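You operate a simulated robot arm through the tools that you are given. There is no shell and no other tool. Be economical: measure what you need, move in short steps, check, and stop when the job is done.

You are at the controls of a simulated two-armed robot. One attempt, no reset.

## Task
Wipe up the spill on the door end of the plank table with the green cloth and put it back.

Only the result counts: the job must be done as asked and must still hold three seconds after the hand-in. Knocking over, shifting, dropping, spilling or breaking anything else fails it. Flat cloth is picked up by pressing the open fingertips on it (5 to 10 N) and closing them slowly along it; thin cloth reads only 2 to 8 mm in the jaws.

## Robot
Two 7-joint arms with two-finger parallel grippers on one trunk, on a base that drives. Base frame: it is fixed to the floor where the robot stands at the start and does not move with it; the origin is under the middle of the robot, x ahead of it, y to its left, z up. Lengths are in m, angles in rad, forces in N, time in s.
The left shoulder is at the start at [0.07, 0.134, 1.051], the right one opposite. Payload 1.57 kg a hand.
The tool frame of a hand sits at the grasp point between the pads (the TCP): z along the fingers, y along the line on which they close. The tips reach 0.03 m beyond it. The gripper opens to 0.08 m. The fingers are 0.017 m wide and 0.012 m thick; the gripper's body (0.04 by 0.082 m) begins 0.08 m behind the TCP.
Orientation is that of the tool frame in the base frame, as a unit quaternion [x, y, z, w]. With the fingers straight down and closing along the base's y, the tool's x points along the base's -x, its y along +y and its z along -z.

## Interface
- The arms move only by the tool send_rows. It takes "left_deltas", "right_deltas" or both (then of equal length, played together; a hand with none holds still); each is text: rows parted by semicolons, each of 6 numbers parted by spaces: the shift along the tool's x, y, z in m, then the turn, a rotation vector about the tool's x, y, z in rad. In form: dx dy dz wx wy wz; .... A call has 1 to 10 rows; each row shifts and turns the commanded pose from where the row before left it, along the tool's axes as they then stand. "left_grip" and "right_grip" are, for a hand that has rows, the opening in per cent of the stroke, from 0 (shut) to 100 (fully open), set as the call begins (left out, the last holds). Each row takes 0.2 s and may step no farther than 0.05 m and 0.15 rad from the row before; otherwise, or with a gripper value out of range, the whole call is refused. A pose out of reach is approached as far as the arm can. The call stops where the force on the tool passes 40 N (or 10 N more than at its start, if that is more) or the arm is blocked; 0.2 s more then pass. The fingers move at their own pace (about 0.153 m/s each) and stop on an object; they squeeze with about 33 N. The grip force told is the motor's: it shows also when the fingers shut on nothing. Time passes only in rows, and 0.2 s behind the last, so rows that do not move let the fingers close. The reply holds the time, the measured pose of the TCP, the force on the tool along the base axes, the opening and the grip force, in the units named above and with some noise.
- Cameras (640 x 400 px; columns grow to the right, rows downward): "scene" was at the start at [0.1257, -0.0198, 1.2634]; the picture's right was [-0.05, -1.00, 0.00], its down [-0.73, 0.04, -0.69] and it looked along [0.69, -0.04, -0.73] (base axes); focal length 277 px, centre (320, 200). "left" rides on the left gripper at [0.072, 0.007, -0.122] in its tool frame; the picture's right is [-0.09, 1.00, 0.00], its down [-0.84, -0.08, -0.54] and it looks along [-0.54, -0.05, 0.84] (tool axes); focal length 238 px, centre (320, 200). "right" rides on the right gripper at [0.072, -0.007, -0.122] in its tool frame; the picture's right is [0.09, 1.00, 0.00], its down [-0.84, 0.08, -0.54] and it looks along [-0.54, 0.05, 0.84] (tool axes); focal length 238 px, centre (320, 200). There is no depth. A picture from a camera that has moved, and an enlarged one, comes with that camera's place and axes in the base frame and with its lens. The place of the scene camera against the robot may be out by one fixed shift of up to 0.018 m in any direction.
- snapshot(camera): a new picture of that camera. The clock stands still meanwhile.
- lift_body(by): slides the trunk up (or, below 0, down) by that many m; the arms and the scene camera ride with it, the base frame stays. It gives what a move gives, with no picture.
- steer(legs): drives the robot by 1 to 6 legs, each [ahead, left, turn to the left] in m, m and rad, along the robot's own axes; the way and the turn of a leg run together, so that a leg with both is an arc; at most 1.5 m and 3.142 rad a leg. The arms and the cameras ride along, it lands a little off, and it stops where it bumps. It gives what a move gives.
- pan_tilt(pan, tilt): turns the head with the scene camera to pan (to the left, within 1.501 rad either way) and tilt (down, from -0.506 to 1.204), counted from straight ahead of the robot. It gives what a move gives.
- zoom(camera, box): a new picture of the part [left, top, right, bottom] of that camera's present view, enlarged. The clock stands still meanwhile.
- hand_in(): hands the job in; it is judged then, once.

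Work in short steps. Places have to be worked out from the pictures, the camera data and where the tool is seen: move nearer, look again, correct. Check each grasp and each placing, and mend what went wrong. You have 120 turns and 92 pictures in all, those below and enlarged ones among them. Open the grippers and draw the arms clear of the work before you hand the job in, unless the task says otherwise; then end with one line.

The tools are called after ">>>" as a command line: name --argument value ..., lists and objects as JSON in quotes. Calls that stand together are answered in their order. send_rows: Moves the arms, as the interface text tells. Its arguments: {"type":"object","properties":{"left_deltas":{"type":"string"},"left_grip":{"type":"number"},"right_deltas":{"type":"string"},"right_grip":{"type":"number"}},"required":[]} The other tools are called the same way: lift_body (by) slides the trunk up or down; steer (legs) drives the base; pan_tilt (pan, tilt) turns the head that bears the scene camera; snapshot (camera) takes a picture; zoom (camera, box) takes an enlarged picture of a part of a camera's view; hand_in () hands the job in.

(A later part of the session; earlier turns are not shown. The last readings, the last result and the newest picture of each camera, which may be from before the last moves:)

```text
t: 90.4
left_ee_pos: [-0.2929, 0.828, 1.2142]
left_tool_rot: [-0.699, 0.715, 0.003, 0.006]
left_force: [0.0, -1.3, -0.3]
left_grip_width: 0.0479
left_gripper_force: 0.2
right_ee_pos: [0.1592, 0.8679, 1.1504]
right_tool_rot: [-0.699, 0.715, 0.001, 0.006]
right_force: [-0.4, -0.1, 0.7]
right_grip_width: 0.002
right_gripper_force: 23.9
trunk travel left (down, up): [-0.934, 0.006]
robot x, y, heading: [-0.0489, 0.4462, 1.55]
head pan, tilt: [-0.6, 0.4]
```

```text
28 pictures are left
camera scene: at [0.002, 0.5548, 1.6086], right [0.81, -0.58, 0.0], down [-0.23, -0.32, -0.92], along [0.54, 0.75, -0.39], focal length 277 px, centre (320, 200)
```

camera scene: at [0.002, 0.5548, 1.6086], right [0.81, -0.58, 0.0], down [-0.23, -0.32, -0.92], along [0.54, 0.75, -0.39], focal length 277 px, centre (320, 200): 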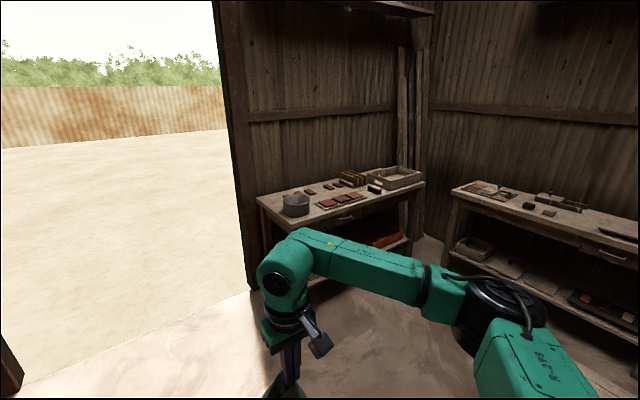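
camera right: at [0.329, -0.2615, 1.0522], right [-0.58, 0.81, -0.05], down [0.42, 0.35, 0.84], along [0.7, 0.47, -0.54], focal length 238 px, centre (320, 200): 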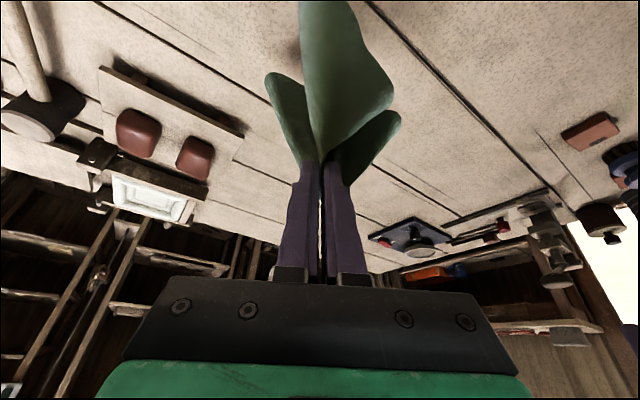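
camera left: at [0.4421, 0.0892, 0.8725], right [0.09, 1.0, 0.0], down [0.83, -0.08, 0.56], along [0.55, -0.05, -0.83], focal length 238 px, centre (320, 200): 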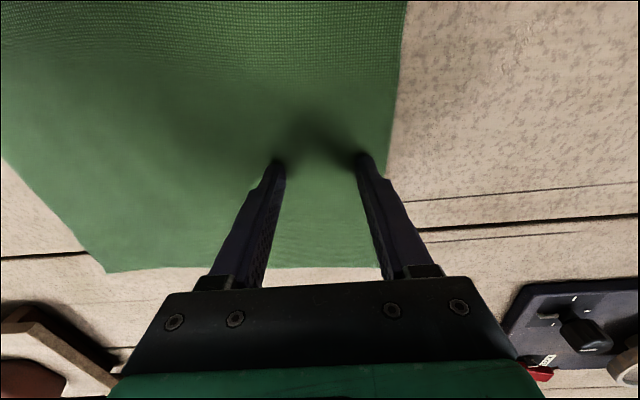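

No other candidate. I turn back to the plank table; from this base position the right arm can sweep the free door-end area. I look at it again in high magnification.

>>> steer --legs '[[0.0, 0.0, -1.55]]'

>>> pan_tilt --pan -0.35 --tilt 1.1

>>> send_rows --right_deltas "0 -0.045 0 0 0 0;0 -0.045 0 0 0 0;0 -0.045 0 0 0 0;0 -0.045 0 0 0 0;0 -0.045 0 0 0 0"

>>> snapshot --camera "scene"

```text
t: 94.6
left_ee_pos: [0.3301, 0.695, 1.2151]
left_tool_rot: [0.003, 1.0, -0.002, 0.006]
left_force: [0.5, -0.5, -0.7]
left_grip_width: 0.048
left_gripper_force: 0.1
right_ee_pos: [0.3771, 0.2455, 1.1505]
right_tool_rot: [0.003, 1.0, -0.004, 0.005]
right_force: [-0.2, -0.1, 0.0]
right_grip_width: 0.0018
right_gripper_force: 23.6
trunk travel left (down, up): [-0.934, 0.006]
robot x, y, heading: [-0.0467, 0.4448, -0.006]
head pan, tilt: [-0.6, 0.4]
```

```text
t: 95.7
left_ee_pos: [0.3304, 0.6944, 1.2147]
left_tool_rot: [0.003, 1.0, -0.001, 0.007]
left_force: [1.4, -0.2, 0.3]
left_grip_width: 0.0479
left_gripper_force: 0.1
right_ee_pos: [0.3765, 0.2433, 1.151]
right_tool_rot: [0.003, 1.0, -0.002, 0.005]
right_force: [0.1, 0.0, 0.0]
right_grip_width: 0.0019
right_gripper_force: 23.9
trunk travel left (down, up): [-0.934, 0.006]
robot x, y, heading: [-0.0503, 0.448, -0.009]
head pan, tilt: [-0.351, 1.1]
```

```text
t: 96.9
left_ee_pos: [0.3306, 0.6957, 1.2125]
left_tool_rot: [0.003, 1.0, -0.002, 0.006]
left_force: [-0.7, 1.2, -1.0]
left_grip_width: 0.0483
left_gripper_force: 0.0
right_ee_pos: [0.377, 0.0747, 1.1512]
right_tool_rot: [0.003, 1.0, -0.004, 0.006]
right_force: [0.1, 0.5, 0.2]
right_grip_width: 0.0019
right_gripper_force: 23.3
right hand out of reach, approached as far as the arm can: row 4, 5
trunk travel left (down, up): [-0.934, 0.006]
robot x, y, heading: [-0.0505, 0.4464, -0.0]
head pan, tilt: [-0.351, 1.1]
```

```text
27 pictures are left
camera scene: at [0.0565, 0.4072, 1.5518], right [-0.35, -0.94, 0.0], down [-0.83, 0.31, -0.45], along [0.42, -0.16, -0.89], focal length 277 px, centre (320, 200)
```

scene: 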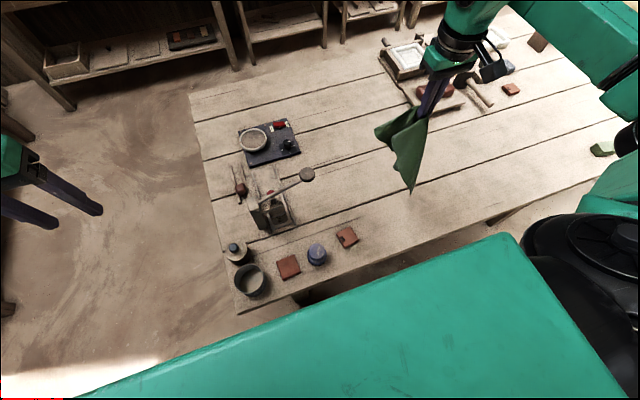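

>>> zoom --camera "scene" --box '[270, 90, 430, 190]'

>>> zoom --camera "scene" --box '[290, 170, 450, 270]'

>>> zoom --camera "scene" --box '[180, 80, 340, 180]'

```text
4.00 times, centred on (350, 140) of scene
camera zoom: at [0.0565, 0.4072, 1.5518], right [-0.35, -0.94, 0.0], down [-0.83, 0.31, -0.45], along [0.42, -0.16, -0.89], focal length 1106 px, centre (200, 440)
```

zoom: 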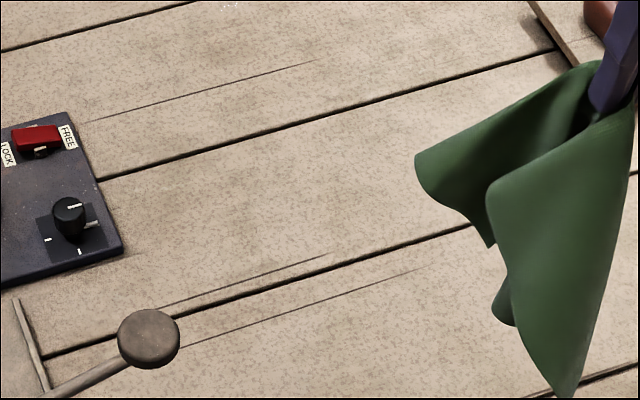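

```text
4.00 times, centred on (370, 220) of scene
camera zoom: at [0.0565, 0.4072, 1.5518], right [-0.35, -0.94, 0.0], down [-0.83, 0.31, -0.45], along [0.42, -0.16, -0.89], focal length 1106 px, centre (120, 120)
```

zoom: 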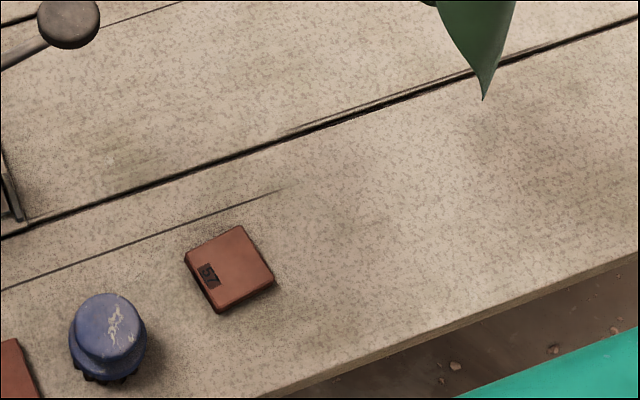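

```text
4.00 times, centred on (260, 130) of scene
camera zoom: at [0.0565, 0.4072, 1.5518], right [-0.35, -0.94, 0.0], down [-0.83, 0.31, -0.45], along [0.42, -0.16, -0.89], focal length 1106 px, centre (560, 480)
```

zoom: 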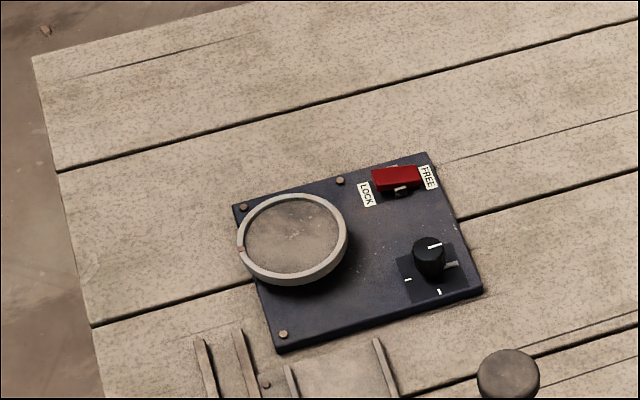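

White glints show near the far table edge at about (0.93, 0.04). I zoom there.

>>> zoom --camera "scene" --box '[280, 50, 400, 125]'

>>> zoom --camera "scene" --box '[305, 75, 353, 105]'

```text
5.33 times, centred on (340, 88) of scene
camera zoom: at [0.0565, 0.4072, 1.5518], right [-0.35, -0.94, 0.0], down [-0.83, 0.31, -0.45], along [0.42, -0.16, -0.89], focal length 1475 px, centre (213, 800)
```

zoom: 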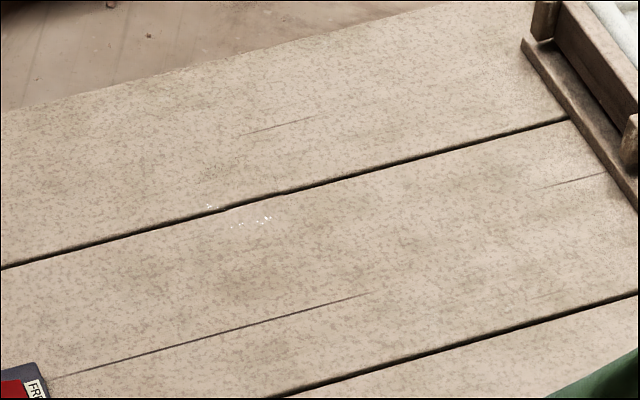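

```text
13.33 times, centred on (329, 90) of scene
camera zoom: at [0.0565, 0.4072, 1.5518], right [-0.35, -0.94, 0.0], down [-0.83, 0.31, -0.45], along [0.42, -0.16, -0.89], focal length 3688 px, centre (200, 1667)
```

zoom: 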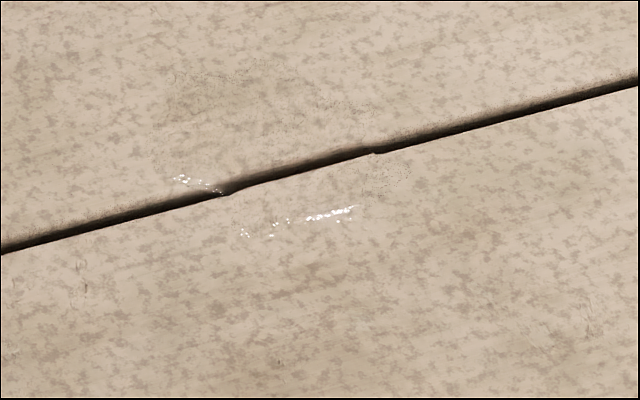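

Found it: a clear puddle, with glints and a filled seam, about 8–9 cm across near (0.95–1.0, 0.03), some 0.17 m from the table's far edge. It can't be reached from here, so I'll drive around the door end to the far side, facing -x, arms drawn in. First I bring the right hand back in and strafe left.

>>> send_rows --right_deltas "0 0.045 0 0 0 0;0 0.045 0 0 0 0;0 0.045 0 0 0 0;0 0.045 0 0 0 0"

>>> steer --legs '[[0, 0.85, 0]]'

>>> steer --legs '[[0, 0, 1.57], [0, 0, 1.57]]'

>>> pan_tilt --pan 1.5 --tilt 0.6

>>> snapshot --camera "scene"

```text
t: 97.9
left_ee_pos: [0.3313, 0.6964, 1.2123]
left_tool_rot: [0.004, 1.0, -0.002, 0.006]
left_force: [0.1, -0.3, -0.2]
left_grip_width: 0.048
left_gripper_force: 0.1
right_ee_pos: [0.3818, 0.2553, 1.1506]
right_tool_rot: [0.004, 1.0, -0.004, 0.005]
right_force: [0.8, 0.4, 0.6]
right_grip_width: 0.0021
right_gripper_force: 23.8
trunk travel left (down, up): [-0.934, 0.006]
robot x, y, heading: [-0.0496, 0.4486, -0.004]
head pan, tilt: [-0.351, 1.1]
```

```text
t: 102.4
left_ee_pos: [0.349, 1.5434, 1.2129]
left_tool_rot: [0.013, 1.0, -0.001, 0.006]
left_force: [-0.4, 0.1, -0.4]
left_grip_width: 0.0481
left_gripper_force: 0.0
right_ee_pos: [0.3912, 1.1015, 1.15]
right_tool_rot: [0.013, 1.0, -0.003, 0.005]
right_force: [0.9, 0.2, 0.0]
right_grip_width: 0.0017
right_gripper_force: 23.8
trunk travel left (down, up): [-0.934, 0.006]
robot x, y, heading: [-0.0336, 1.2985, -0.025]
head pan, tilt: [-0.351, 1.1]
```

```text
t: 110.4
left_ee_pos: [-0.4245, 1.0696, 1.214]
left_tool_rot: [1.0, -0.028, -0.006, -0.001]
left_force: [0.3, 0.0, 0.4]
left_grip_width: 0.048
left_gripper_force: 0.1
right_ee_pos: [-0.4529, 1.5112, 1.1493]
right_tool_rot: [1.0, -0.028, -0.005, -0.004]
right_force: [-0.6, 0.3, -0.6]
right_grip_width: 0.002
right_gripper_force: 23.7
trunk travel left (down, up): [-0.934, 0.006]
robot x, y, heading: [-0.0333, 1.2988, 3.092]
head pan, tilt: [-0.351, 1.1]
```

```text
t: 112.2
left_ee_pos: [-0.4248, 1.0686, 1.2137]
left_tool_rot: [1.0, -0.027, -0.006, -0.001]
left_force: [-0.2, -0.3, 0.5]
left_grip_width: 0.048
left_gripper_force: 0.0
right_ee_pos: [-0.4543, 1.5119, 1.1496]
right_tool_rot: [1.0, -0.027, -0.005, -0.003]
right_force: [-0.4, 0.1, 0.2]
right_grip_width: 0.0022
right_gripper_force: 23.2
trunk travel left (down, up): [-0.934, 0.006]
robot x, y, heading: [-0.0358, 1.2998, 3.087]
head pan, tilt: [1.499, 0.6]
```

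```text
21 pictures are left
camera scene: at [-0.1003, 1.2001, 1.5904], right [-0.99, 0.13, 0.0], down [0.07, 0.56, -0.82], along [-0.1, -0.82, -0.57], focal length 277 px, centre (320, 200)
```

scene: 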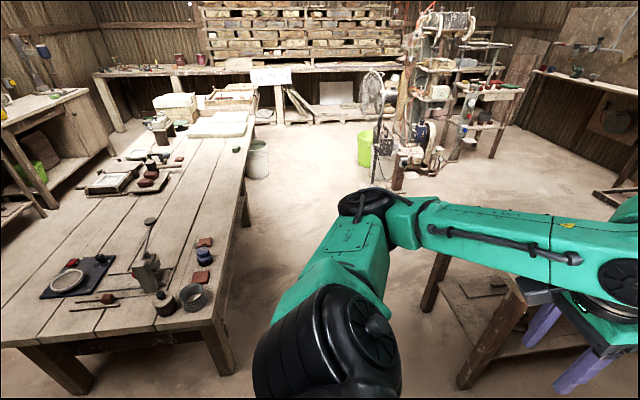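

The way is clear. I straighten the heading and drive backwards along the door end to the far side.

>>> steer --legs '[[0, 0.05, 0.055], [-1.4, 0, 0]]'

>>> pan_tilt --pan 1.4 --tilt 0.7

>>> snapshot --camera "scene"

```text
t: 119.9
left_ee_pos: [1.038, 1.0009, 1.2143]
left_tool_rot: [1.0, 0.004, -0.007, -0.001]
left_force: [0.1, 0.8, 0.1]
left_grip_width: 0.0479
left_gripper_force: 0.1
right_ee_pos: [0.9814, 1.4418, 1.1502]
right_tool_rot: [1.0, 0.004, -0.005, -0.004]
right_force: [0.1, 0.1, 1.4]
right_grip_width: 0.0017
right_gripper_force: 23.7
trunk travel left (down, up): [-0.934, 0.006]
robot x, y, heading: [1.4131, 1.2576, -3.135]
head pan, tilt: [1.499, 0.6]
```

```text
t: 120.6
left_ee_pos: [1.0392, 1.0016, 1.2146]
left_tool_rot: [1.0, 0.003, -0.006, -0.002]
left_force: [0.1, 0.6, -0.9]
left_grip_width: 0.048
left_gripper_force: 0.0
right_ee_pos: [0.9826, 1.441, 1.1503]
right_tool_rot: [1.0, 0.004, -0.005, -0.004]
right_force: [0.5, 0.9, 0.4]
right_grip_width: 0.0022
right_gripper_force: 23.9
trunk travel left (down, up): [-0.934, 0.006]
robot x, y, heading: [1.4153, 1.2545, -3.134]
head pan, tilt: [1.4, 0.7]
```

```text
20 pictures are left
camera scene: at [1.3451, 1.1567, 1.5818], right [-0.99, 0.16, 0.0], down [0.11, 0.64, -0.77], along [-0.12, -0.75, -0.64], focal length 277 px, centre (320, 200)
```

scene: 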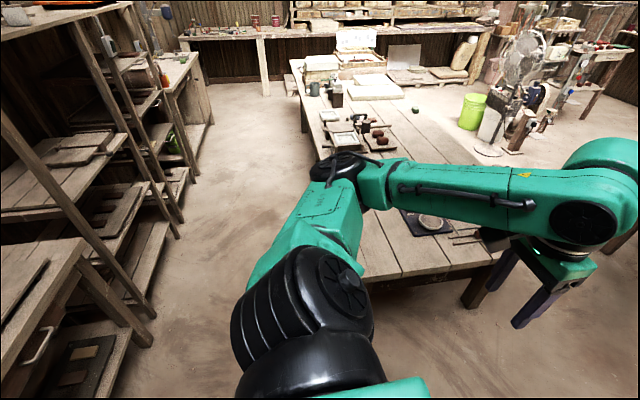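

The corridor on the far side runs x≈1.17–2.15. I back off to its middle and strafe along to y≈-0.1.

>>> steer --legs '[[-0.22, 0, -0.008], [0, 1.36, 0]]'

>>> pan_tilt --pan -0.1 --tilt 0.9

>>> snapshot --camera "scene"

```text
t: 128.8
left_ee_pos: [1.2306, -0.364, 1.2141]
left_tool_rot: [1.0, -0.013, -0.006, -0.001]
left_force: [-0.2, -0.6, 0.0]
left_grip_width: 0.048
left_gripper_force: 0.1
right_ee_pos: [1.1883, 0.0776, 1.1502]
right_tool_rot: [1.0, -0.013, -0.005, -0.003]
right_force: [-0.4, -0.2, 0.1]
right_grip_width: 0.002
right_gripper_force: 23.2
trunk travel left (down, up): [-0.934, 0.006]
robot x, y, heading: [1.612, -0.1247, 3.116]
head pan, tilt: [1.4, 0.7]
```

```text
t: 130.4
left_ee_pos: [1.2297, -0.3642, 1.2134]
left_tool_rot: [1.0, -0.013, -0.006, -0.002]
left_force: [-0.4, -0.8, 0.6]
left_grip_width: 0.0482
left_gripper_force: 0.0
right_ee_pos: [1.1889, 0.0769, 1.1498]
right_tool_rot: [1.0, -0.013, -0.005, -0.005]
right_force: [-0.5, 0.8, -1.0]
right_grip_width: 0.0018
right_gripper_force: 23.4
trunk travel left (down, up): [-0.934, 0.006]
robot x, y, heading: [1.6141, -0.1235, 3.115]
head pan, tilt: [-0.099, 0.901]
```

```text
19 pictures are left
camera scene: at [1.4832, -0.127, 1.5656], right [0.12, 0.99, 0.0], down [0.78, -0.1, -0.62], along [-0.62, 0.08, -0.78], focal length 277 px, centre (320, 200)
```

scene: 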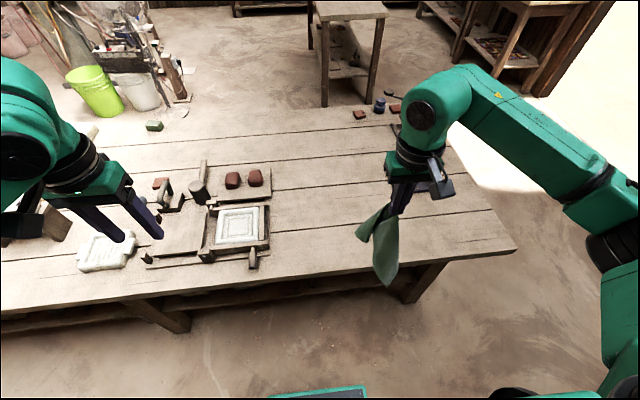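

The table's far edge is at x≈1.11. I move 0.23 m nearer and look for the puddle.

>>> steer --legs '[[0.23, 0, 0.025]]'

>>> send_rows --right_deltas "0.02 -0.045 0 0 0 0;0.02 -0.045 0 0 0 0;0.02 -0.045 0 0 0 0"

>>> pan_tilt --pan -0.35 --tilt 1.0

>>> snapshot --camera "scene"

```text
t: 132.1
left_ee_pos: [1.0075, -0.3707, 1.2146]
left_tool_rot: [1.0, 0.0, -0.008, -0.001]
left_force: [-0.6, 0.5, 0.0]
left_grip_width: 0.0481
left_gripper_force: 0.0
right_ee_pos: [0.9522, 0.0664, 1.1519]
right_tool_rot: [1.0, 0.0, -0.007, -0.004]
right_force: [-0.3, 0.0, -0.3]
right_grip_width: 0.0018
right_gripper_force: 23.5
trunk travel left (down, up): [-0.934, 0.006]
robot x, y, heading: [1.3829, -0.1163, -3.143]
head pan, tilt: [-0.099, 0.901]
```

```text
t: 132.9
left_ee_pos: [1.0062, -0.3724, 1.2143]
left_tool_rot: [1.0, 0.002, -0.006, -0.001]
left_force: [0.1, 0.8, 0.2]
left_grip_width: 0.0478
left_gripper_force: 0.0
right_ee_pos: [1.0096, 0.2021, 1.1493]
right_tool_rot: [1.0, 0.002, -0.006, -0.003]
right_force: [-0.1, -0.2, -0.2]
right_grip_width: 0.0021
right_gripper_force: 23.7
trunk travel left (down, up): [-0.934, 0.006]
robot x, y, heading: [1.3801, -0.1215, -3.139]
head pan, tilt: [-0.099, 0.901]
```

```text
t: 133.7
left_ee_pos: [1.0044, -0.3726, 1.2138]
left_tool_rot: [1.0, 0.001, -0.006, 0.0]
left_force: [0.1, -0.9, 0.4]
left_grip_width: 0.0483
left_gripper_force: 0.2
right_ee_pos: [1.0091, 0.2017, 1.1502]
right_tool_rot: [1.0, 0.001, -0.005, -0.003]
right_force: [-0.4, -0.1, 0.4]
right_grip_width: 0.0019
right_gripper_force: 23.5
trunk travel left (down, up): [-0.934, 0.006]
robot x, y, heading: [1.3802, -0.1175, -3.136]
head pan, tilt: [-0.351, 1.0]
```

```text
18 pictures are left
camera scene: at [1.2596, -0.1114, 1.5584], right [0.34, 0.94, 0.0], down [0.79, -0.29, -0.54], along [-0.51, 0.18, -0.84], focal length 277 px, centre (320, 200)
```

scene: 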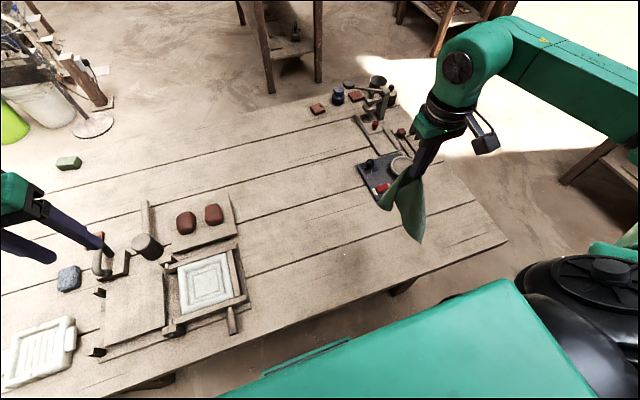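

I zoom where the puddle should be, around (340, 255).

>>> zoom --camera "scene" --box '[292, 212, 388, 272]'

```text
6.67 times, centred on (340, 242) of scene
camera zoom: at [1.2596, -0.1114, 1.5584], right [0.34, 0.94, 0.0], down [0.79, -0.29, -0.54], along [-0.51, 0.18, -0.84], focal length 1844 px, centre (187, -80)
```

zoom: 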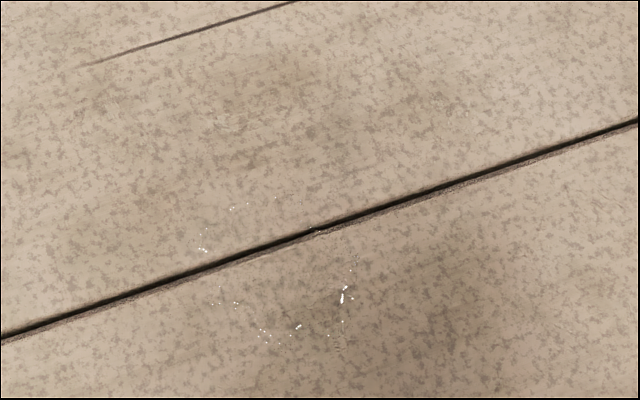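

The ring of glints gives the puddle's centre; matching both viewpoints yields (0.950, 0.041) at surface z≈0.72, radius ~0.04. I lower the trunk and bring the cloth over it.

>>> lift_body --by -0.2

>>> send_rows --right_deltas "-0.015 0.04 0 0 0 0;-0.015 0.04 0 0 0 0;-0.015 0.04 0 0 0 0;-0.014 0.041 0 0 0 0;0 0 0.04 0 0 0;0 0 0.04 0 0 0;0 0 0.03 0 0 0;0 0 0.03 0 0 0"

>>> snapshot --camera "scene"

```text
t: 135.9
left_ee_pos: [1.0046, -0.3731, 1.0141]
left_tool_rot: [1.0, 0.0, -0.005, 0.0]
left_force: [0.2, 0.2, 0.4]
left_grip_width: 0.0481
left_gripper_force: 0.0
right_ee_pos: [1.0093, 0.2022, 0.9493]
right_tool_rot: [1.0, 0.0, -0.006, -0.003]
right_force: [0.1, 0.0, 0.6]
right_grip_width: 0.0018
right_gripper_force: 24.0
trunk travel left (down, up): [-0.734, 0.206]
robot x, y, heading: [1.3798, -0.1174, -3.144]
head pan, tilt: [-0.351, 1.0]
```

```text
t: 137.7
left_ee_pos: [1.0027, -0.3719, 1.0134]
left_tool_rot: [1.0, 0.0, -0.006, -0.001]
left_force: [0.0, 0.1, 0.1]
left_grip_width: 0.0477
left_gripper_force: 0.0
right_ee_pos: [0.9458, 0.0452, 0.8109]
right_tool_rot: [1.0, 0.001, -0.005, -0.004]
right_force: [0.1, 0.8, 0.3]
right_grip_width: 0.0017
right_gripper_force: 23.5
trunk travel left (down, up): [-0.734, 0.206]
robot x, y, heading: [1.3797, -0.12, -3.14]
head pan, tilt: [-0.351, 1.0]
```

```text
16 pictures are left
camera scene: at [1.2598, -0.1106, 1.3584], right [0.34, 0.94, 0.0], down [0.79, -0.29, -0.54], along [-0.51, 0.18, -0.84], focal length 277 px, centre (320, 200)
```

scene: 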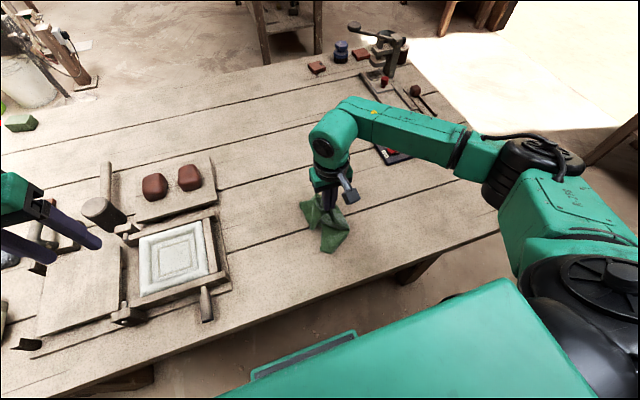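

The cloth is over the puddle. I lower it until it presses.

>>> send_rows --right_deltas "0 0 0.025 0 0 0;0 0 0.02 0 0 0;0 0 0.008 0 0 0;0 0 0.004 0 0 0"

```text
t: 138.7
left_ee_pos: [1.0056, -0.3716, 1.0138]
left_tool_rot: [1.0, 0.001, -0.006, -0.002]
left_force: [-0.5, 0.7, 0.8]
left_grip_width: 0.048
left_gripper_force: 0.0
right_ee_pos: [0.9465, 0.0431, 0.7535]
right_tool_rot: [1.0, 0.002, -0.006, -0.004]
right_force: [-0.4, 0.8, 6.9]
right_grip_width: 0.0019
right_gripper_force: 23.3
trunk travel left (down, up): [-0.734, 0.206]
robot x, y, heading: [1.3808, -0.1183, -3.136]
head pan, tilt: [-0.351, 1.0]
```

Pressing at 7 N. Now I wipe in a raster about ±6 cm around the centre.

>>> send_rows --right_deltas "0.03 0 0.001 0 0 0;0.03 0 0 0 0 0;-0.04 0 0 0 0 0;-0.04 0 0 0 0 0;-0.04 0 0 0 0 0;0 0.025 0 0 0 0;0.04 0 0 0 0 0;0.04 0 0 0 0 0;0.04 0 0 0 0 0;0 0.025 0 0 0 0"

>>> send_rows --right_deltas "-0.04 0 0 0 0 0;-0.04 0 0 0 0 0;-0.04 0 0 0 0 0;0 -0.04 0 0 0 0;0 -0.035 0 0 0 0;0.04 0 0 0 0 0;0.04 0 0 0 0 0;0.04 0 0 0 0 0;0 -0.025 0 0 0 0;-0.04 0 0 0 0 0"

>>> send_rows --right_deltas "-0.04 0 0 0 0 0;-0.04 0 0 0 0 0;0.02 0.03 0 0 0 0;0.02 0.03 0 0 0 0;0.02 0.03 0 0 0 0;0.02 -0.03 0 0 0 0;0.02 -0.03 0 0 0 0;-0.04 -0.01 0 0 0 0;0 0.03 0 0 0 0"

```text
t: 140.9
left_ee_pos: [1.0069, -0.3714, 1.0144]
left_tool_rot: [1.0, 0.0, -0.008, -0.001]
left_force: [-0.4, -0.1, 1.0]
left_grip_width: 0.0481
left_gripper_force: 0.1
right_ee_pos: [1.0114, -0.0071, 0.7508]
right_tool_rot: [1.0, 0.002, -0.005, -0.005]
right_force: [1.1, 10.6, 26.7]
right_grip_width: 0.0021
right_gripper_force: 23.7
trunk travel left (down, up): [-0.734, 0.206]
robot x, y, heading: [1.3848, -0.117, -3.142]
head pan, tilt: [-0.351, 1.0]
```

```text
t: 143.1
left_ee_pos: [1.0051, -0.3726, 1.0146]
left_tool_rot: [1.0, 0.001, -0.007, -0.001]
left_force: [-0.3, -0.3, 0.9]
left_grip_width: 0.0479
left_gripper_force: 0.1
right_ee_pos: [0.9695, 0.0943, 0.7519]
right_tool_rot: [1.0, 0.001, -0.005, -0.005]
right_force: [6.7, 1.5, 16.1]
right_grip_width: 0.0019
right_gripper_force: 23.1
trunk travel left (down, up): [-0.734, 0.206]
robot x, y, heading: [1.3804, -0.1182, -3.143]
head pan, tilt: [-0.351, 1.0]
```

```text
t: 145.1
left_ee_pos: [1.0056, -0.3718, 1.0134]
left_tool_rot: [1.0, 0.001, -0.007, -0.001]
left_force: [0.6, 0.2, 0.0]
left_grip_width: 0.0482
left_gripper_force: 0.1
right_ee_pos: [0.9484, 0.0462, 0.7523]
right_tool_rot: [1.0, 0.0, -0.007, -0.005]
right_force: [-1.8, 7.7, 19.2]
right_grip_width: 0.0017
right_gripper_force: 24.0
trunk travel left (down, up): [-0.734, 0.206]
robot x, y, heading: [1.3783, -0.1187, -3.139]
head pan, tilt: [-0.351, 1.0]
```

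Good contact force throughout. I lift the cloth aside to inspect the spot.

>>> send_rows --right_deltas "0 0 -0.04 0 0 0;0 0 -0.045 0 0 0;0 0 -0.045 0 0 0;0 0 -0.045 0 0 0;0 -0.045 0 0 0 0;0 -0.045 0 0 0 0;0 -0.045 0 0 0 0;0 -0.04 0 0 0 0"

>>> lift_body --by 0.2

>>> zoom --camera "scene" --box '[280, 200, 408, 280]'

```text
t: 146.9
left_ee_pos: [1.0049, -0.3707, 1.0136]
left_tool_rot: [1.0, 0.001, -0.006, 0.0]
left_force: [-0.2, 0.6, -0.3]
left_grip_width: 0.0482
left_gripper_force: 0.0
right_ee_pos: [0.9532, 0.2161, 0.927]
right_tool_rot: [1.0, 0.001, -0.005, -0.002]
right_force: [-0.9, -0.5, -1.0]
right_grip_width: 0.002
right_gripper_force: 24.0
trunk travel left (down, up): [-0.734, 0.206]
robot x, y, heading: [1.3798, -0.1153, -3.138]
head pan, tilt: [-0.351, 1.0]
```

```text
t: 149.1
left_ee_pos: [1.0048, -0.3737, 1.2133]
left_tool_rot: [1.0, 0.001, -0.007, -0.001]
left_force: [-0.2, 0.7, 0.8]
left_grip_width: 0.048
left_gripper_force: 0.1
right_ee_pos: [0.9539, 0.2158, 1.1285]
right_tool_rot: [1.0, 0.001, -0.005, -0.003]
right_force: [0.1, 0.2, 0.2]
right_grip_width: 0.0018
right_gripper_force: 23.5
trunk travel left (down, up): [-0.934, 0.006]
robot x, y, heading: [1.3821, -0.1193, -3.141]
head pan, tilt: [-0.351, 1.0]
```

```text
5.00 times, centred on (344, 240) of scene
camera zoom: at [1.2599, -0.1112, 1.5583], right [0.34, 0.94, 0.0], down [0.79, -0.29, -0.54], along [-0.51, 0.18, -0.84], focal length 1383 px, centre (200, 0)
```

zoom: 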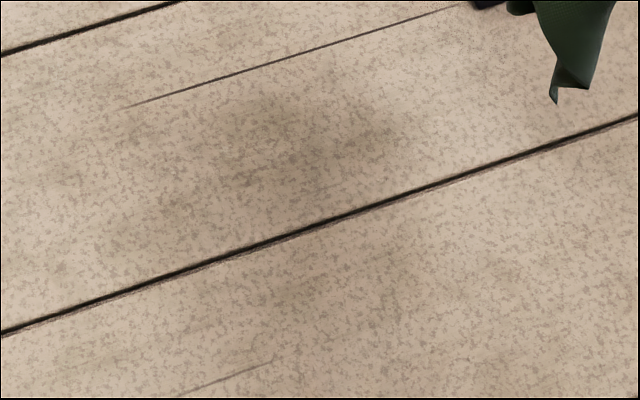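

The puddle is gone. Now I take the cloth back the same way: back off, strafe to the door end, drive forward and turn.

>>> send_rows --right_deltas "0 0.045 0 0 0 0;0 0.045 0 0 0 0;0 0.045 0 0 0 0"

>>> steer --legs '[[-0.25, 0, 0], [0, -1.37, 0]]'

```text
t: 149.8
left_ee_pos: [1.0038, -0.3734, 1.2126]
left_tool_rot: [1.0, 0.001, -0.005, -0.002]
left_force: [-0.1, 0.4, 0.9]
left_grip_width: 0.0479
left_gripper_force: 0.1
right_ee_pos: [0.953, 0.0795, 1.1253]
right_tool_rot: [1.0, 0.0, -0.005, -0.005]
right_force: [0.9, -0.1, 0.5]
right_grip_width: 0.0017
right_gripper_force: 23.9
trunk travel left (down, up): [-0.934, 0.006]
robot x, y, heading: [1.3792, -0.1197, -3.135]
head pan, tilt: [-0.351, 1.0]
```

```text
t: 158.3
left_ee_pos: [1.2338, 1.0206, 1.2139]
left_tool_rot: [1.0, 0.015, -0.006, -0.002]
left_force: [0.3, -0.3, 0.4]
left_grip_width: 0.0478
left_gripper_force: 0.1
right_ee_pos: [1.1719, 1.4732, 1.1259]
right_tool_rot: [1.0, 0.014, -0.005, -0.003]
right_force: [-0.1, 0.4, 0.0]
right_grip_width: 0.0021
right_gripper_force: 23.9
trunk travel left (down, up): [-0.934, 0.006]
robot x, y, heading: [1.6011, 1.2826, -3.113]
head pan, tilt: [-0.351, 1.0]
```

>>> steer --legs '[[0, 0, -0.029], [1.4, 0, 0], [0.25, 0, 0]]'

>>> steer --legs '[[0, 0, -1.57], [0, 0, -1.57]]'

```text
t: 167.0
left_ee_pos: [-0.4209, 1.0651, 1.2152]
left_tool_rot: [1.0, -0.01, -0.006, -0.001]
left_force: [0.1, 0.6, -0.2]
left_grip_width: 0.0481
left_gripper_force: 0.1
right_ee_pos: [-0.4619, 1.5186, 1.1275]
right_tool_rot: [1.0, -0.01, -0.006, -0.003]
right_force: [0.5, 0.0, -0.1]
right_grip_width: 0.002
right_gripper_force: 24.0
trunk travel left (down, up): [-0.934, 0.006]
robot x, y, heading: [-0.0438, 1.3114, 3.121]
head pan, tilt: [-0.351, 1.0]
```

```text
t: 175.1
left_ee_pos: [0.3431, 1.5487, 1.2134]
left_tool_rot: [0.019, 1.0, -0.002, 0.006]
left_force: [-0.2, -0.6, 0.2]
left_grip_width: 0.0482
left_gripper_force: 0.1
right_ee_pos: [0.3745, 1.0928, 1.1262]
right_tool_rot: [0.019, 1.0, -0.004, 0.006]
right_force: [0.9, 0.1, 0.0]
right_grip_width: 0.0022
right_gripper_force: 23.8
trunk travel left (down, up): [-0.934, 0.006]
robot x, y, heading: [-0.042, 1.3126, -0.034]
head pan, tilt: [-0.351, 1.0]
```

I raise the right hand a bit and strafe back to the start place.

>>> send_rows --right_deltas "0 0 -0.04 0 0 0;0 0 -0.04 0 0 0"

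>>> steer --legs '[[0, 0, 0.034], [0, -1.31, 0]]'

>>> pan_tilt --pan 0.1 --tilt 0.95

>>> snapshot --camera "scene"

```text
t: 175.7
left_ee_pos: [0.3427, 1.5477, 1.2147]
left_tool_rot: [0.019, 1.0, -0.002, 0.007]
left_force: [-0.2, -0.6, 0.3]
left_grip_width: 0.0477
left_gripper_force: 0.1
right_ee_pos: [0.3718, 1.0947, 1.2066]
right_tool_rot: [0.02, 1.0, -0.004, 0.004]
right_force: [-0.6, -0.1, 0.0]
right_grip_width: 0.0017
right_gripper_force: 24.0
trunk travel left (down, up): [-0.934, 0.006]
robot x, y, heading: [-0.0437, 1.3099, -0.037]
head pan, tilt: [-0.351, 1.0]
```

```text
t: 182.7
left_ee_pos: [0.3223, 0.2478, 1.2137]
left_tool_rot: [0.011, 1.0, -0.002, 0.005]
left_force: [0.3, 0.3, -1.2]
left_grip_width: 0.0478
left_gripper_force: 0.1
right_ee_pos: [0.3586, -0.2085, 1.206]
right_tool_rot: [0.011, 1.0, -0.004, 0.006]
right_force: [0.0, -0.5, 0.3]
right_grip_width: 0.0019
right_gripper_force: 23.5
trunk travel left (down, up): [-0.934, 0.006]
robot x, y, heading: [-0.0617, -0.0016, -0.023]
head pan, tilt: [-0.351, 1.0]
```

```text
t: 183.6
left_ee_pos: [0.3224, 0.2461, 1.2142]
left_tool_rot: [0.011, 1.0, -0.001, 0.006]
left_force: [1.0, -0.3, -0.2]
left_grip_width: 0.048
left_gripper_force: 0.2
right_ee_pos: [0.3583, -0.2089, 1.207]
right_tool_rot: [0.012, 1.0, -0.004, 0.005]
right_force: [0.6, 0.3, -0.4]
right_grip_width: 0.0022
right_gripper_force: 23.6
trunk travel left (down, up): [-0.934, 0.006]
robot x, y, heading: [-0.0593, -0.0031, -0.021]
head pan, tilt: [0.099, 0.949]
```

```text
14 pictures are left
camera scene: at [0.059, -0.0093, 1.562], right [0.08, -1.0, 0.0], down [-0.81, -0.06, -0.58], along [0.58, 0.04, -0.81], focal length 277 px, centre (320, 200)
```

scene: 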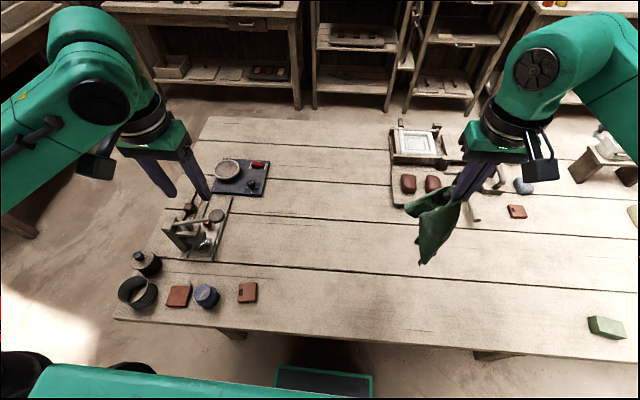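

All objects stand as before. I nudge forward, lower the trunk to the grasp height, and bring the hanging cloth to the right side of its old place for laying it down toward +y.

>>> steer --legs '[[0.058, 0, 0.021]]'

>>> lift_body --by -0.18

>>> send_rows --right_deltas "-0.035 0 0 0 0 0;-0.03 0 0 0 0 0;0 0 0 0 0 0"

>>> snapshot --camera "scene"

```text
t: 184.5
left_ee_pos: [0.3659, 0.2535, 1.2167]
left_tool_rot: [0.002, 1.0, -0.001, 0.012]
left_force: [-0.3, 0.0, 0.4]
left_grip_width: 0.0481
left_gripper_force: 0.0
right_ee_pos: [0.4106, -0.2006, 1.2095]
right_tool_rot: [0.001, 1.0, -0.003, 0.01]
right_force: [-0.9, 0.8, -0.7]
right_grip_width: 0.0017
right_gripper_force: 24.0
trunk travel left (down, up): [-0.934, 0.006]
robot x, y, heading: [-0.0025, -0.0009, -0.002]
head pan, tilt: [0.099, 0.949]
```

```text
t: 186.5
left_ee_pos: [0.3748, 0.2525, 1.0342]
left_tool_rot: [0.001, 1.0, -0.001, 0.006]
left_force: [0.5, 0.2, -1.1]
left_grip_width: 0.0479
left_gripper_force: 0.1
right_ee_pos: [0.421, -0.2001, 1.0273]
right_tool_rot: [0.0, 1.0, -0.003, 0.006]
right_force: [0.7, 0.1, -1.3]
right_grip_width: 0.0016
right_gripper_force: 23.1
trunk travel left (down, up): [-0.754, 0.186]
robot x, y, heading: [-0.0026, -0.0006, 0.0]
head pan, tilt: [0.099, 0.949]
```

```text
t: 187.3
left_ee_pos: [0.3741, 0.2534, 1.0357]
left_tool_rot: [0.001, 1.0, -0.002, 0.006]
left_force: [0.0, 0.8, 0.2]
left_grip_width: 0.0479
left_gripper_force: 0.0
right_ee_pos: [0.484, -0.2023, 1.0281]
right_tool_rot: [0.001, 1.0, -0.003, 0.005]
right_force: [0.1, -0.1, 0.5]
right_grip_width: 0.0018
right_gripper_force: 23.4
trunk travel left (down, up): [-0.754, 0.186]
robot x, y, heading: [-0.0018, -0.0017, -0.0]
head pan, tilt: [0.099, 0.949]
```

```text
13 pictures are left
camera scene: at [0.1147, -0.0074, 1.3821], right [0.1, -1.0, 0.0], down [-0.81, -0.08, -0.58], along [0.58, 0.06, -0.81], focal length 277 px, centre (320, 200)
```

scene: 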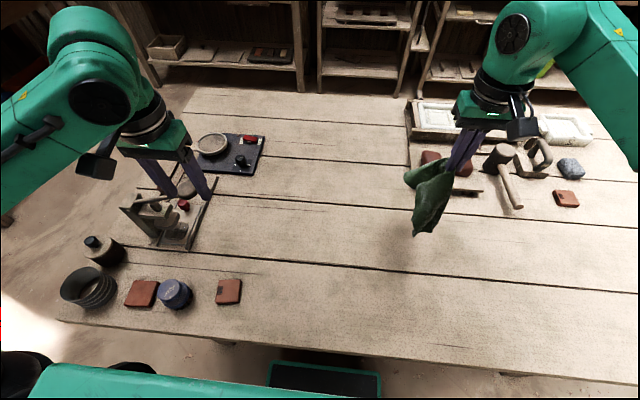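

I lower until the hanging edge touches, then lay it with a slanted move toward +y.

>>> send_rows --right_deltas "0 0 0.04 0 0 0;0 0 0.04 0 0 0;0 0.03 0.03 0 0 0;0 0.035 0.03 0 0 0;0 0.038 0.028 0 0 0;0 0.04 0.026 0 0 0;0 0.04 0.024 0 0 0;0 0.04 0.022 0 0 0;0 0.03 0.018 0 0 0;0 0.02 0.01 0 0 0"

>>> snapshot --camera "scene"

```text
t: 189.5
left_ee_pos: [0.3751, 0.2541, 1.0327]
left_tool_rot: [0.0, 1.0, -0.002, 0.006]
left_force: [0.0, 0.2, 0.3]
left_grip_width: 0.048
left_gripper_force: 0.1
right_ee_pos: [0.4995, 0.0662, 0.7701]
right_tool_rot: [0.005, 1.0, 0.002, 0.024]
right_force: [0.4, -0.2, 0.3]
right_grip_width: 0.002
right_gripper_force: 23.6
right hand out of reach, approached as far as the arm can: row 10
trunk travel left (down, up): [-0.754, 0.186]
robot x, y, heading: [-0.0011, -0.0024, -0.004]
head pan, tilt: [0.099, 0.949]
```

```text
12 pictures are left
camera scene: at [0.1154, -0.0062, 1.382], right [0.1, -1.0, 0.0], down [-0.81, -0.08, -0.58], along [0.58, 0.06, -0.81], focal length 277 px, centre (320, 200)
```

scene: 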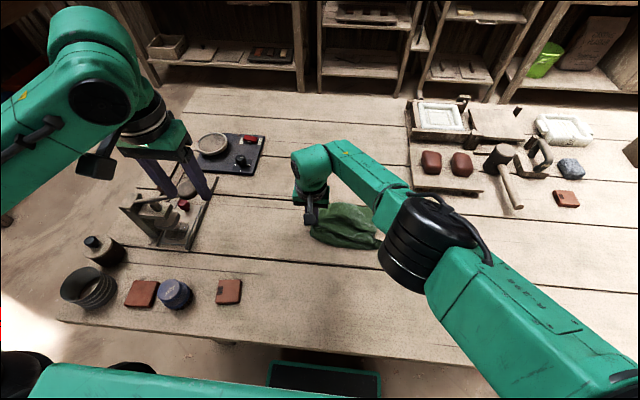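

It lies at the place, a bit bunched. I lower, release and lift away slowly.

>>> send_rows --right_deltas "0.01 0 0.008 0 0 0;0.005 0 0.006 0 0 0"

>>> send_rows --right_deltas "0 0 0 0 0 0;0 0 0 0 0 0;0 0 -0.02 0 0 0;0 0 -0.04 0 0 0;0 0 -0.045 0 0 0;0 -0.045 -0.01 0 0 0;0 -0.045 -0.01 0 0 0;0 -0.045 -0.01 0 0 0;0 -0.045 -0.01 0 0 0;0 -0.045 -0.01 0 0 0" --right_grip 50

>>> snapshot --camera "scene"

```text
t: 190.1
left_ee_pos: [0.3711, 0.2518, 1.0354]
left_tool_rot: [0.001, 1.0, 0.0, 0.008]
left_force: [0.3, 0.3, 0.2]
left_grip_width: 0.0478
left_gripper_force: 0.1
right_ee_pos: [0.4749, 0.0728, 0.7508]
right_tool_rot: [0.0, 1.0, 0.001, 0.011]
right_force: [-5.0, -4.0, 24.1]
right_grip_width: 0.0022
right_gripper_force: 23.5
trunk travel left (down, up): [-0.754, 0.186]
robot x, y, heading: [-0.0024, 0.0012, -0.001]
head pan, tilt: [0.099, 0.949]
stopped in row 2 (right hand): the force on the tool passed its limit (the readings are from after the stop); the commanded pose is now the measured one
```

```text
t: 192.3
left_ee_pos: [0.3737, 0.2526, 1.0339]
left_tool_rot: [0.002, 1.0, -0.001, 0.007]
left_force: [0.4, 0.3, 1.1]
left_grip_width: 0.0482
left_gripper_force: 0.2
right_ee_pos: [0.4706, -0.1539, 0.9019]
right_tool_rot: [-0.001, 1.0, 0.001, 0.01]
right_force: [-0.2, 0.3, -0.3]
right_grip_width: 0.04
right_gripper_force: 0.0
trunk travel left (down, up): [-0.754, 0.186]
robot x, y, heading: [-0.0022, -0.0005, 0.003]
head pan, tilt: [0.099, 0.949]
```

```text
11 pictures are left
camera scene: at [0.1147, -0.009, 1.3821], right [0.1, -1.0, 0.0], down [-0.81, -0.08, -0.58], along [0.58, 0.06, -0.81], focal length 277 px, centre (320, 200)
```

scene: 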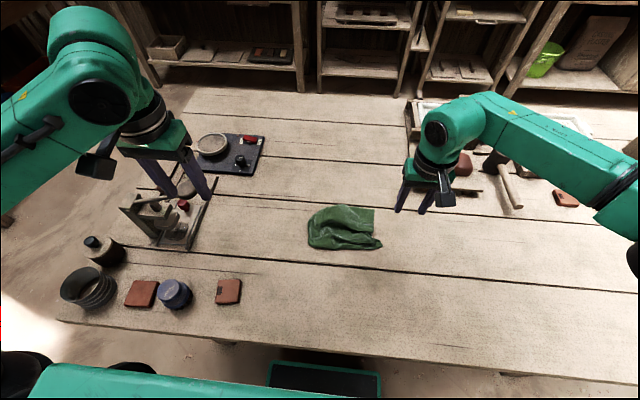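

The cloth lies near its old centre (≈(0.50,-0.04) vs (0.48,-0.01)) but folded. I look closer to decide how to spread it.

>>> zoom --camera "scene" --box '[281, 180, 409, 260]'

```text
5.00 times, centred on (345, 220) of scene
camera zoom: at [0.1147, -0.009, 1.3821], right [0.1, -1.0, 0.0], down [-0.81, -0.08, -0.58], along [0.58, 0.06, -0.81], focal length 1383 px, centre (195, 100)
```

zoom: 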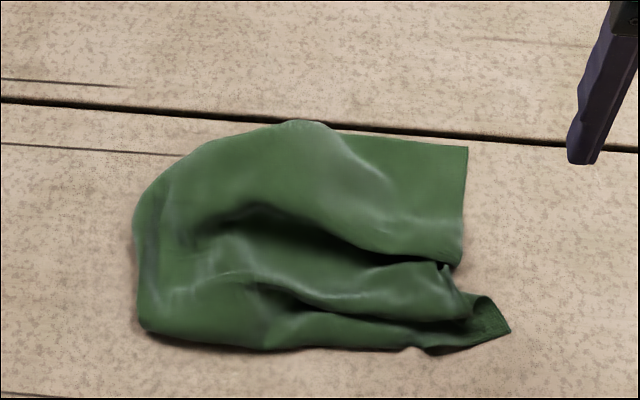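

I'll spread it: pinch the near edge around (0.447,-0.01) and draw it toward -x.

>>> send_rows --right_deltas "0.006 0.036 0 0 0 0;0.006 0.036 0 0 0 0;0.006 0.036 0 0 0 0;0.006 0.036 0 0 0 0;0 0 0.045 0 0 0;0 0 0.045 0 0 0;0 0 0.04 0 0 0;0 0 0.012 0 0 0" --right_grip 50

>>> snapshot --camera "right"

```text
t: 194.1
left_ee_pos: [0.3762, 0.2532, 1.0346]
left_tool_rot: [0.001, 1.0, -0.001, 0.006]
left_force: [-0.6, 0.4, -0.8]
left_grip_width: 0.0479
left_gripper_force: 0.0
right_ee_pos: [0.4533, -0.0093, 0.7604]
right_tool_rot: [0.0, 1.0, 0.0, 0.011]
right_force: [0.4, 0.2, -0.8]
right_grip_width: 0.0397
right_gripper_force: 0.1
trunk travel left (down, up): [-0.754, 0.186]
robot x, y, heading: [0.0, 0.0013, -0.002]
head pan, tilt: [0.099, 0.949]
```

```text
9 pictures are left
camera right: at [0.3777, -0.0158, 0.8811], right [-0.09, 1.0, 0.0], down [0.83, 0.08, 0.56], along [0.56, 0.05, -0.83], focal length 238 px, centre (320, 200)
```

right: 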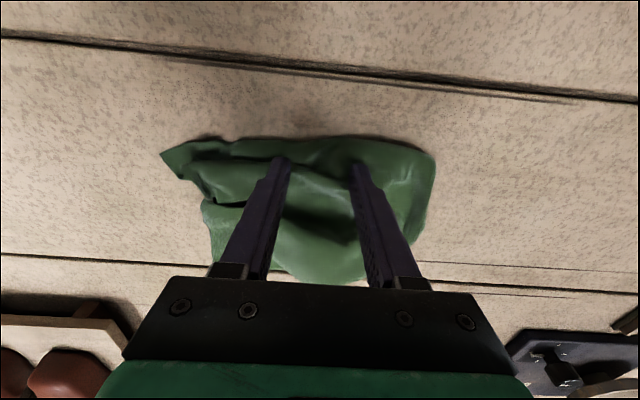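

The tips are over the near folds. I press lightly and close in stages.

>>> send_rows --right_deltas "0 0 0.005 0 0 0;0 0 0.003 0 0 0"

>>> send_rows --right_deltas "0 0 0 0 0 0;0 0 0 0 0 0" --right_grip 25

>>> send_rows --right_deltas "0 0 0 0 0 0;0 0 0 0 0 0;0 0 0 0 0 0" --right_grip 0

>>> send_rows --right_deltas "0 0 -0.006 0 0 0;0.025 0 0 0 0 0;0.025 0 0 0 0 0;0.025 0 0 0 0 0;0.02 0 0 0 0 0"

>>> snapshot --camera "scene"

```text
t: 194.7
left_ee_pos: [0.3744, 0.2527, 1.0329]
left_tool_rot: [0.001, 1.0, -0.001, 0.007]
left_force: [0.0, -0.2, -0.9]
left_grip_width: 0.0479
left_gripper_force: 0.0
right_ee_pos: [0.4532, -0.0086, 0.7529]
right_tool_rot: [-0.001, 1.0, 0.0, 0.01]
right_force: [-0.2, 0.0, 0.8]
right_grip_width: 0.0401
right_gripper_force: 0.1
trunk travel left (down, up): [-0.754, 0.186]
robot x, y, heading: [-0.0031, 0.0024, -0.005]
head pan, tilt: [0.099, 0.949]
```

```text
t: 195.3
left_ee_pos: [0.3737, 0.2547, 1.0335]
left_tool_rot: [0.001, 1.0, -0.001, 0.006]
left_force: [0.9, 0.7, 0.0]
left_grip_width: 0.0483
left_gripper_force: 0.1
right_ee_pos: [0.4527, -0.0094, 0.7532]
right_tool_rot: [0.0, 1.0, 0.0, 0.011]
right_force: [0.3, -0.1, 1.5]
right_grip_width: 0.0198
right_gripper_force: 0.1
trunk travel left (down, up): [-0.754, 0.186]
robot x, y, heading: [0.0006, -0.001, -0.004]
head pan, tilt: [0.099, 0.949]
```

```text
t: 196.1
left_ee_pos: [0.3738, 0.2531, 1.0342]
left_tool_rot: [0.001, 1.0, -0.001, 0.007]
left_force: [-0.6, -0.3, -0.4]
left_grip_width: 0.0481
left_gripper_force: 0.1
right_ee_pos: [0.4527, -0.0096, 0.7539]
right_tool_rot: [0.0, 1.0, 0.0, 0.01]
right_force: [-0.1, -0.6, 6.0]
right_grip_width: 0.0054
right_gripper_force: 25.6
trunk travel left (down, up): [-0.754, 0.186]
robot x, y, heading: [-0.0018, 0.0003, -0.001]
head pan, tilt: [0.099, 0.949]
```

```text
t: 197.3
left_ee_pos: [0.3741, 0.2534, 1.0335]
left_tool_rot: [0.002, 1.0, -0.001, 0.007]
left_force: [0.3, 0.0, -0.4]
left_grip_width: 0.0479
left_gripper_force: 0.1
right_ee_pos: [0.3543, -0.0111, 0.7572]
right_tool_rot: [-0.001, 1.0, -0.001, 0.01]
right_force: [1.4, 0.7, 3.0]
right_grip_width: 0.0039
right_gripper_force: 24.6
trunk travel left (down, up): [-0.754, 0.186]
robot x, y, heading: [-0.001, 0.0004, -0.005]
head pan, tilt: [0.099, 0.949]
```

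```text
8 pictures are left
camera scene: at [0.1152, -0.0071, 1.3821], right [0.1, -1.0, 0.0], down [-0.81, -0.08, -0.58], along [0.58, 0.06, -0.81], focal length 277 px, centre (320, 200)
```

scene: 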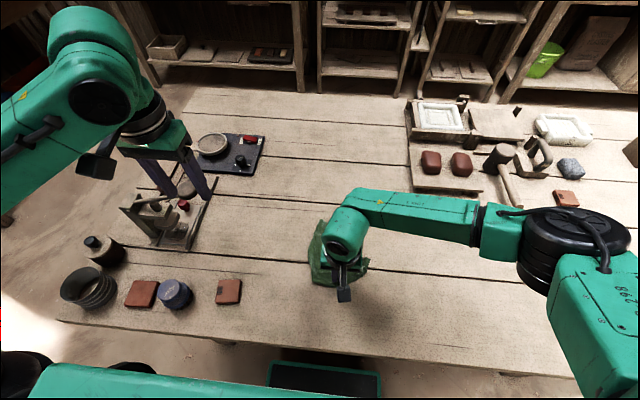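

I release, lift and move off to see the result.

>>> send_rows --right_deltas "0 0 0 0 0 0;0 0 0 0 0 0;0 0 -0.03 0 0 0;0 0 -0.045 0 0 0;0 0 -0.045 0 0 0;0 -0.045 0 0 0 0;0 -0.045 0 0 0 0;0 -0.045 0 0 0 0;0 -0.045 0 0 0 0;0 -0.045 0 0 0 0" --right_grip 50

>>> zoom --camera "scene" --box '[240, 160, 432, 280]'

```text
t: 199.5
left_ee_pos: [0.3754, 0.2525, 1.034]
left_tool_rot: [0.001, 1.0, -0.001, 0.008]
left_force: [0.6, 0.3, 0.2]
left_grip_width: 0.0481
left_gripper_force: 0.0
right_ee_pos: [0.3541, -0.2371, 0.8783]
right_tool_rot: [-0.002, 1.0, 0.0, 0.012]
right_force: [-0.3, 0.2, 1.2]
right_grip_width: 0.04
right_gripper_force: 0.1
trunk travel left (down, up): [-0.754, 0.186]
robot x, y, heading: [-0.0011, 0.0032, -0.003]
head pan, tilt: [0.099, 0.949]
```

```text
3.33 times, centred on (336, 220) of scene
camera zoom: at [0.1147, -0.0085, 1.3821], right [0.1, -1.0, 0.0], down [-0.81, -0.08, -0.58], along [0.58, 0.06, -0.81], focal length 922 px, centre (267, 133)
```

zoom: 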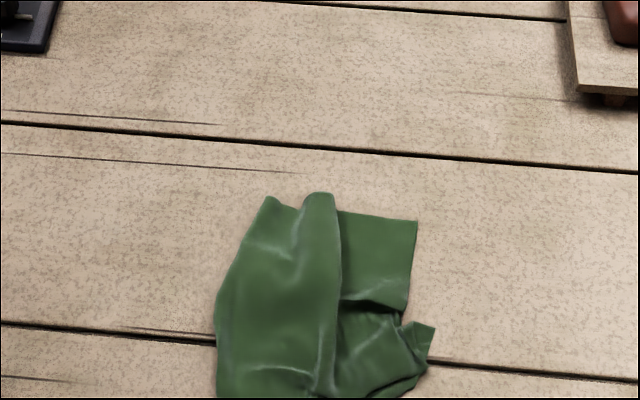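

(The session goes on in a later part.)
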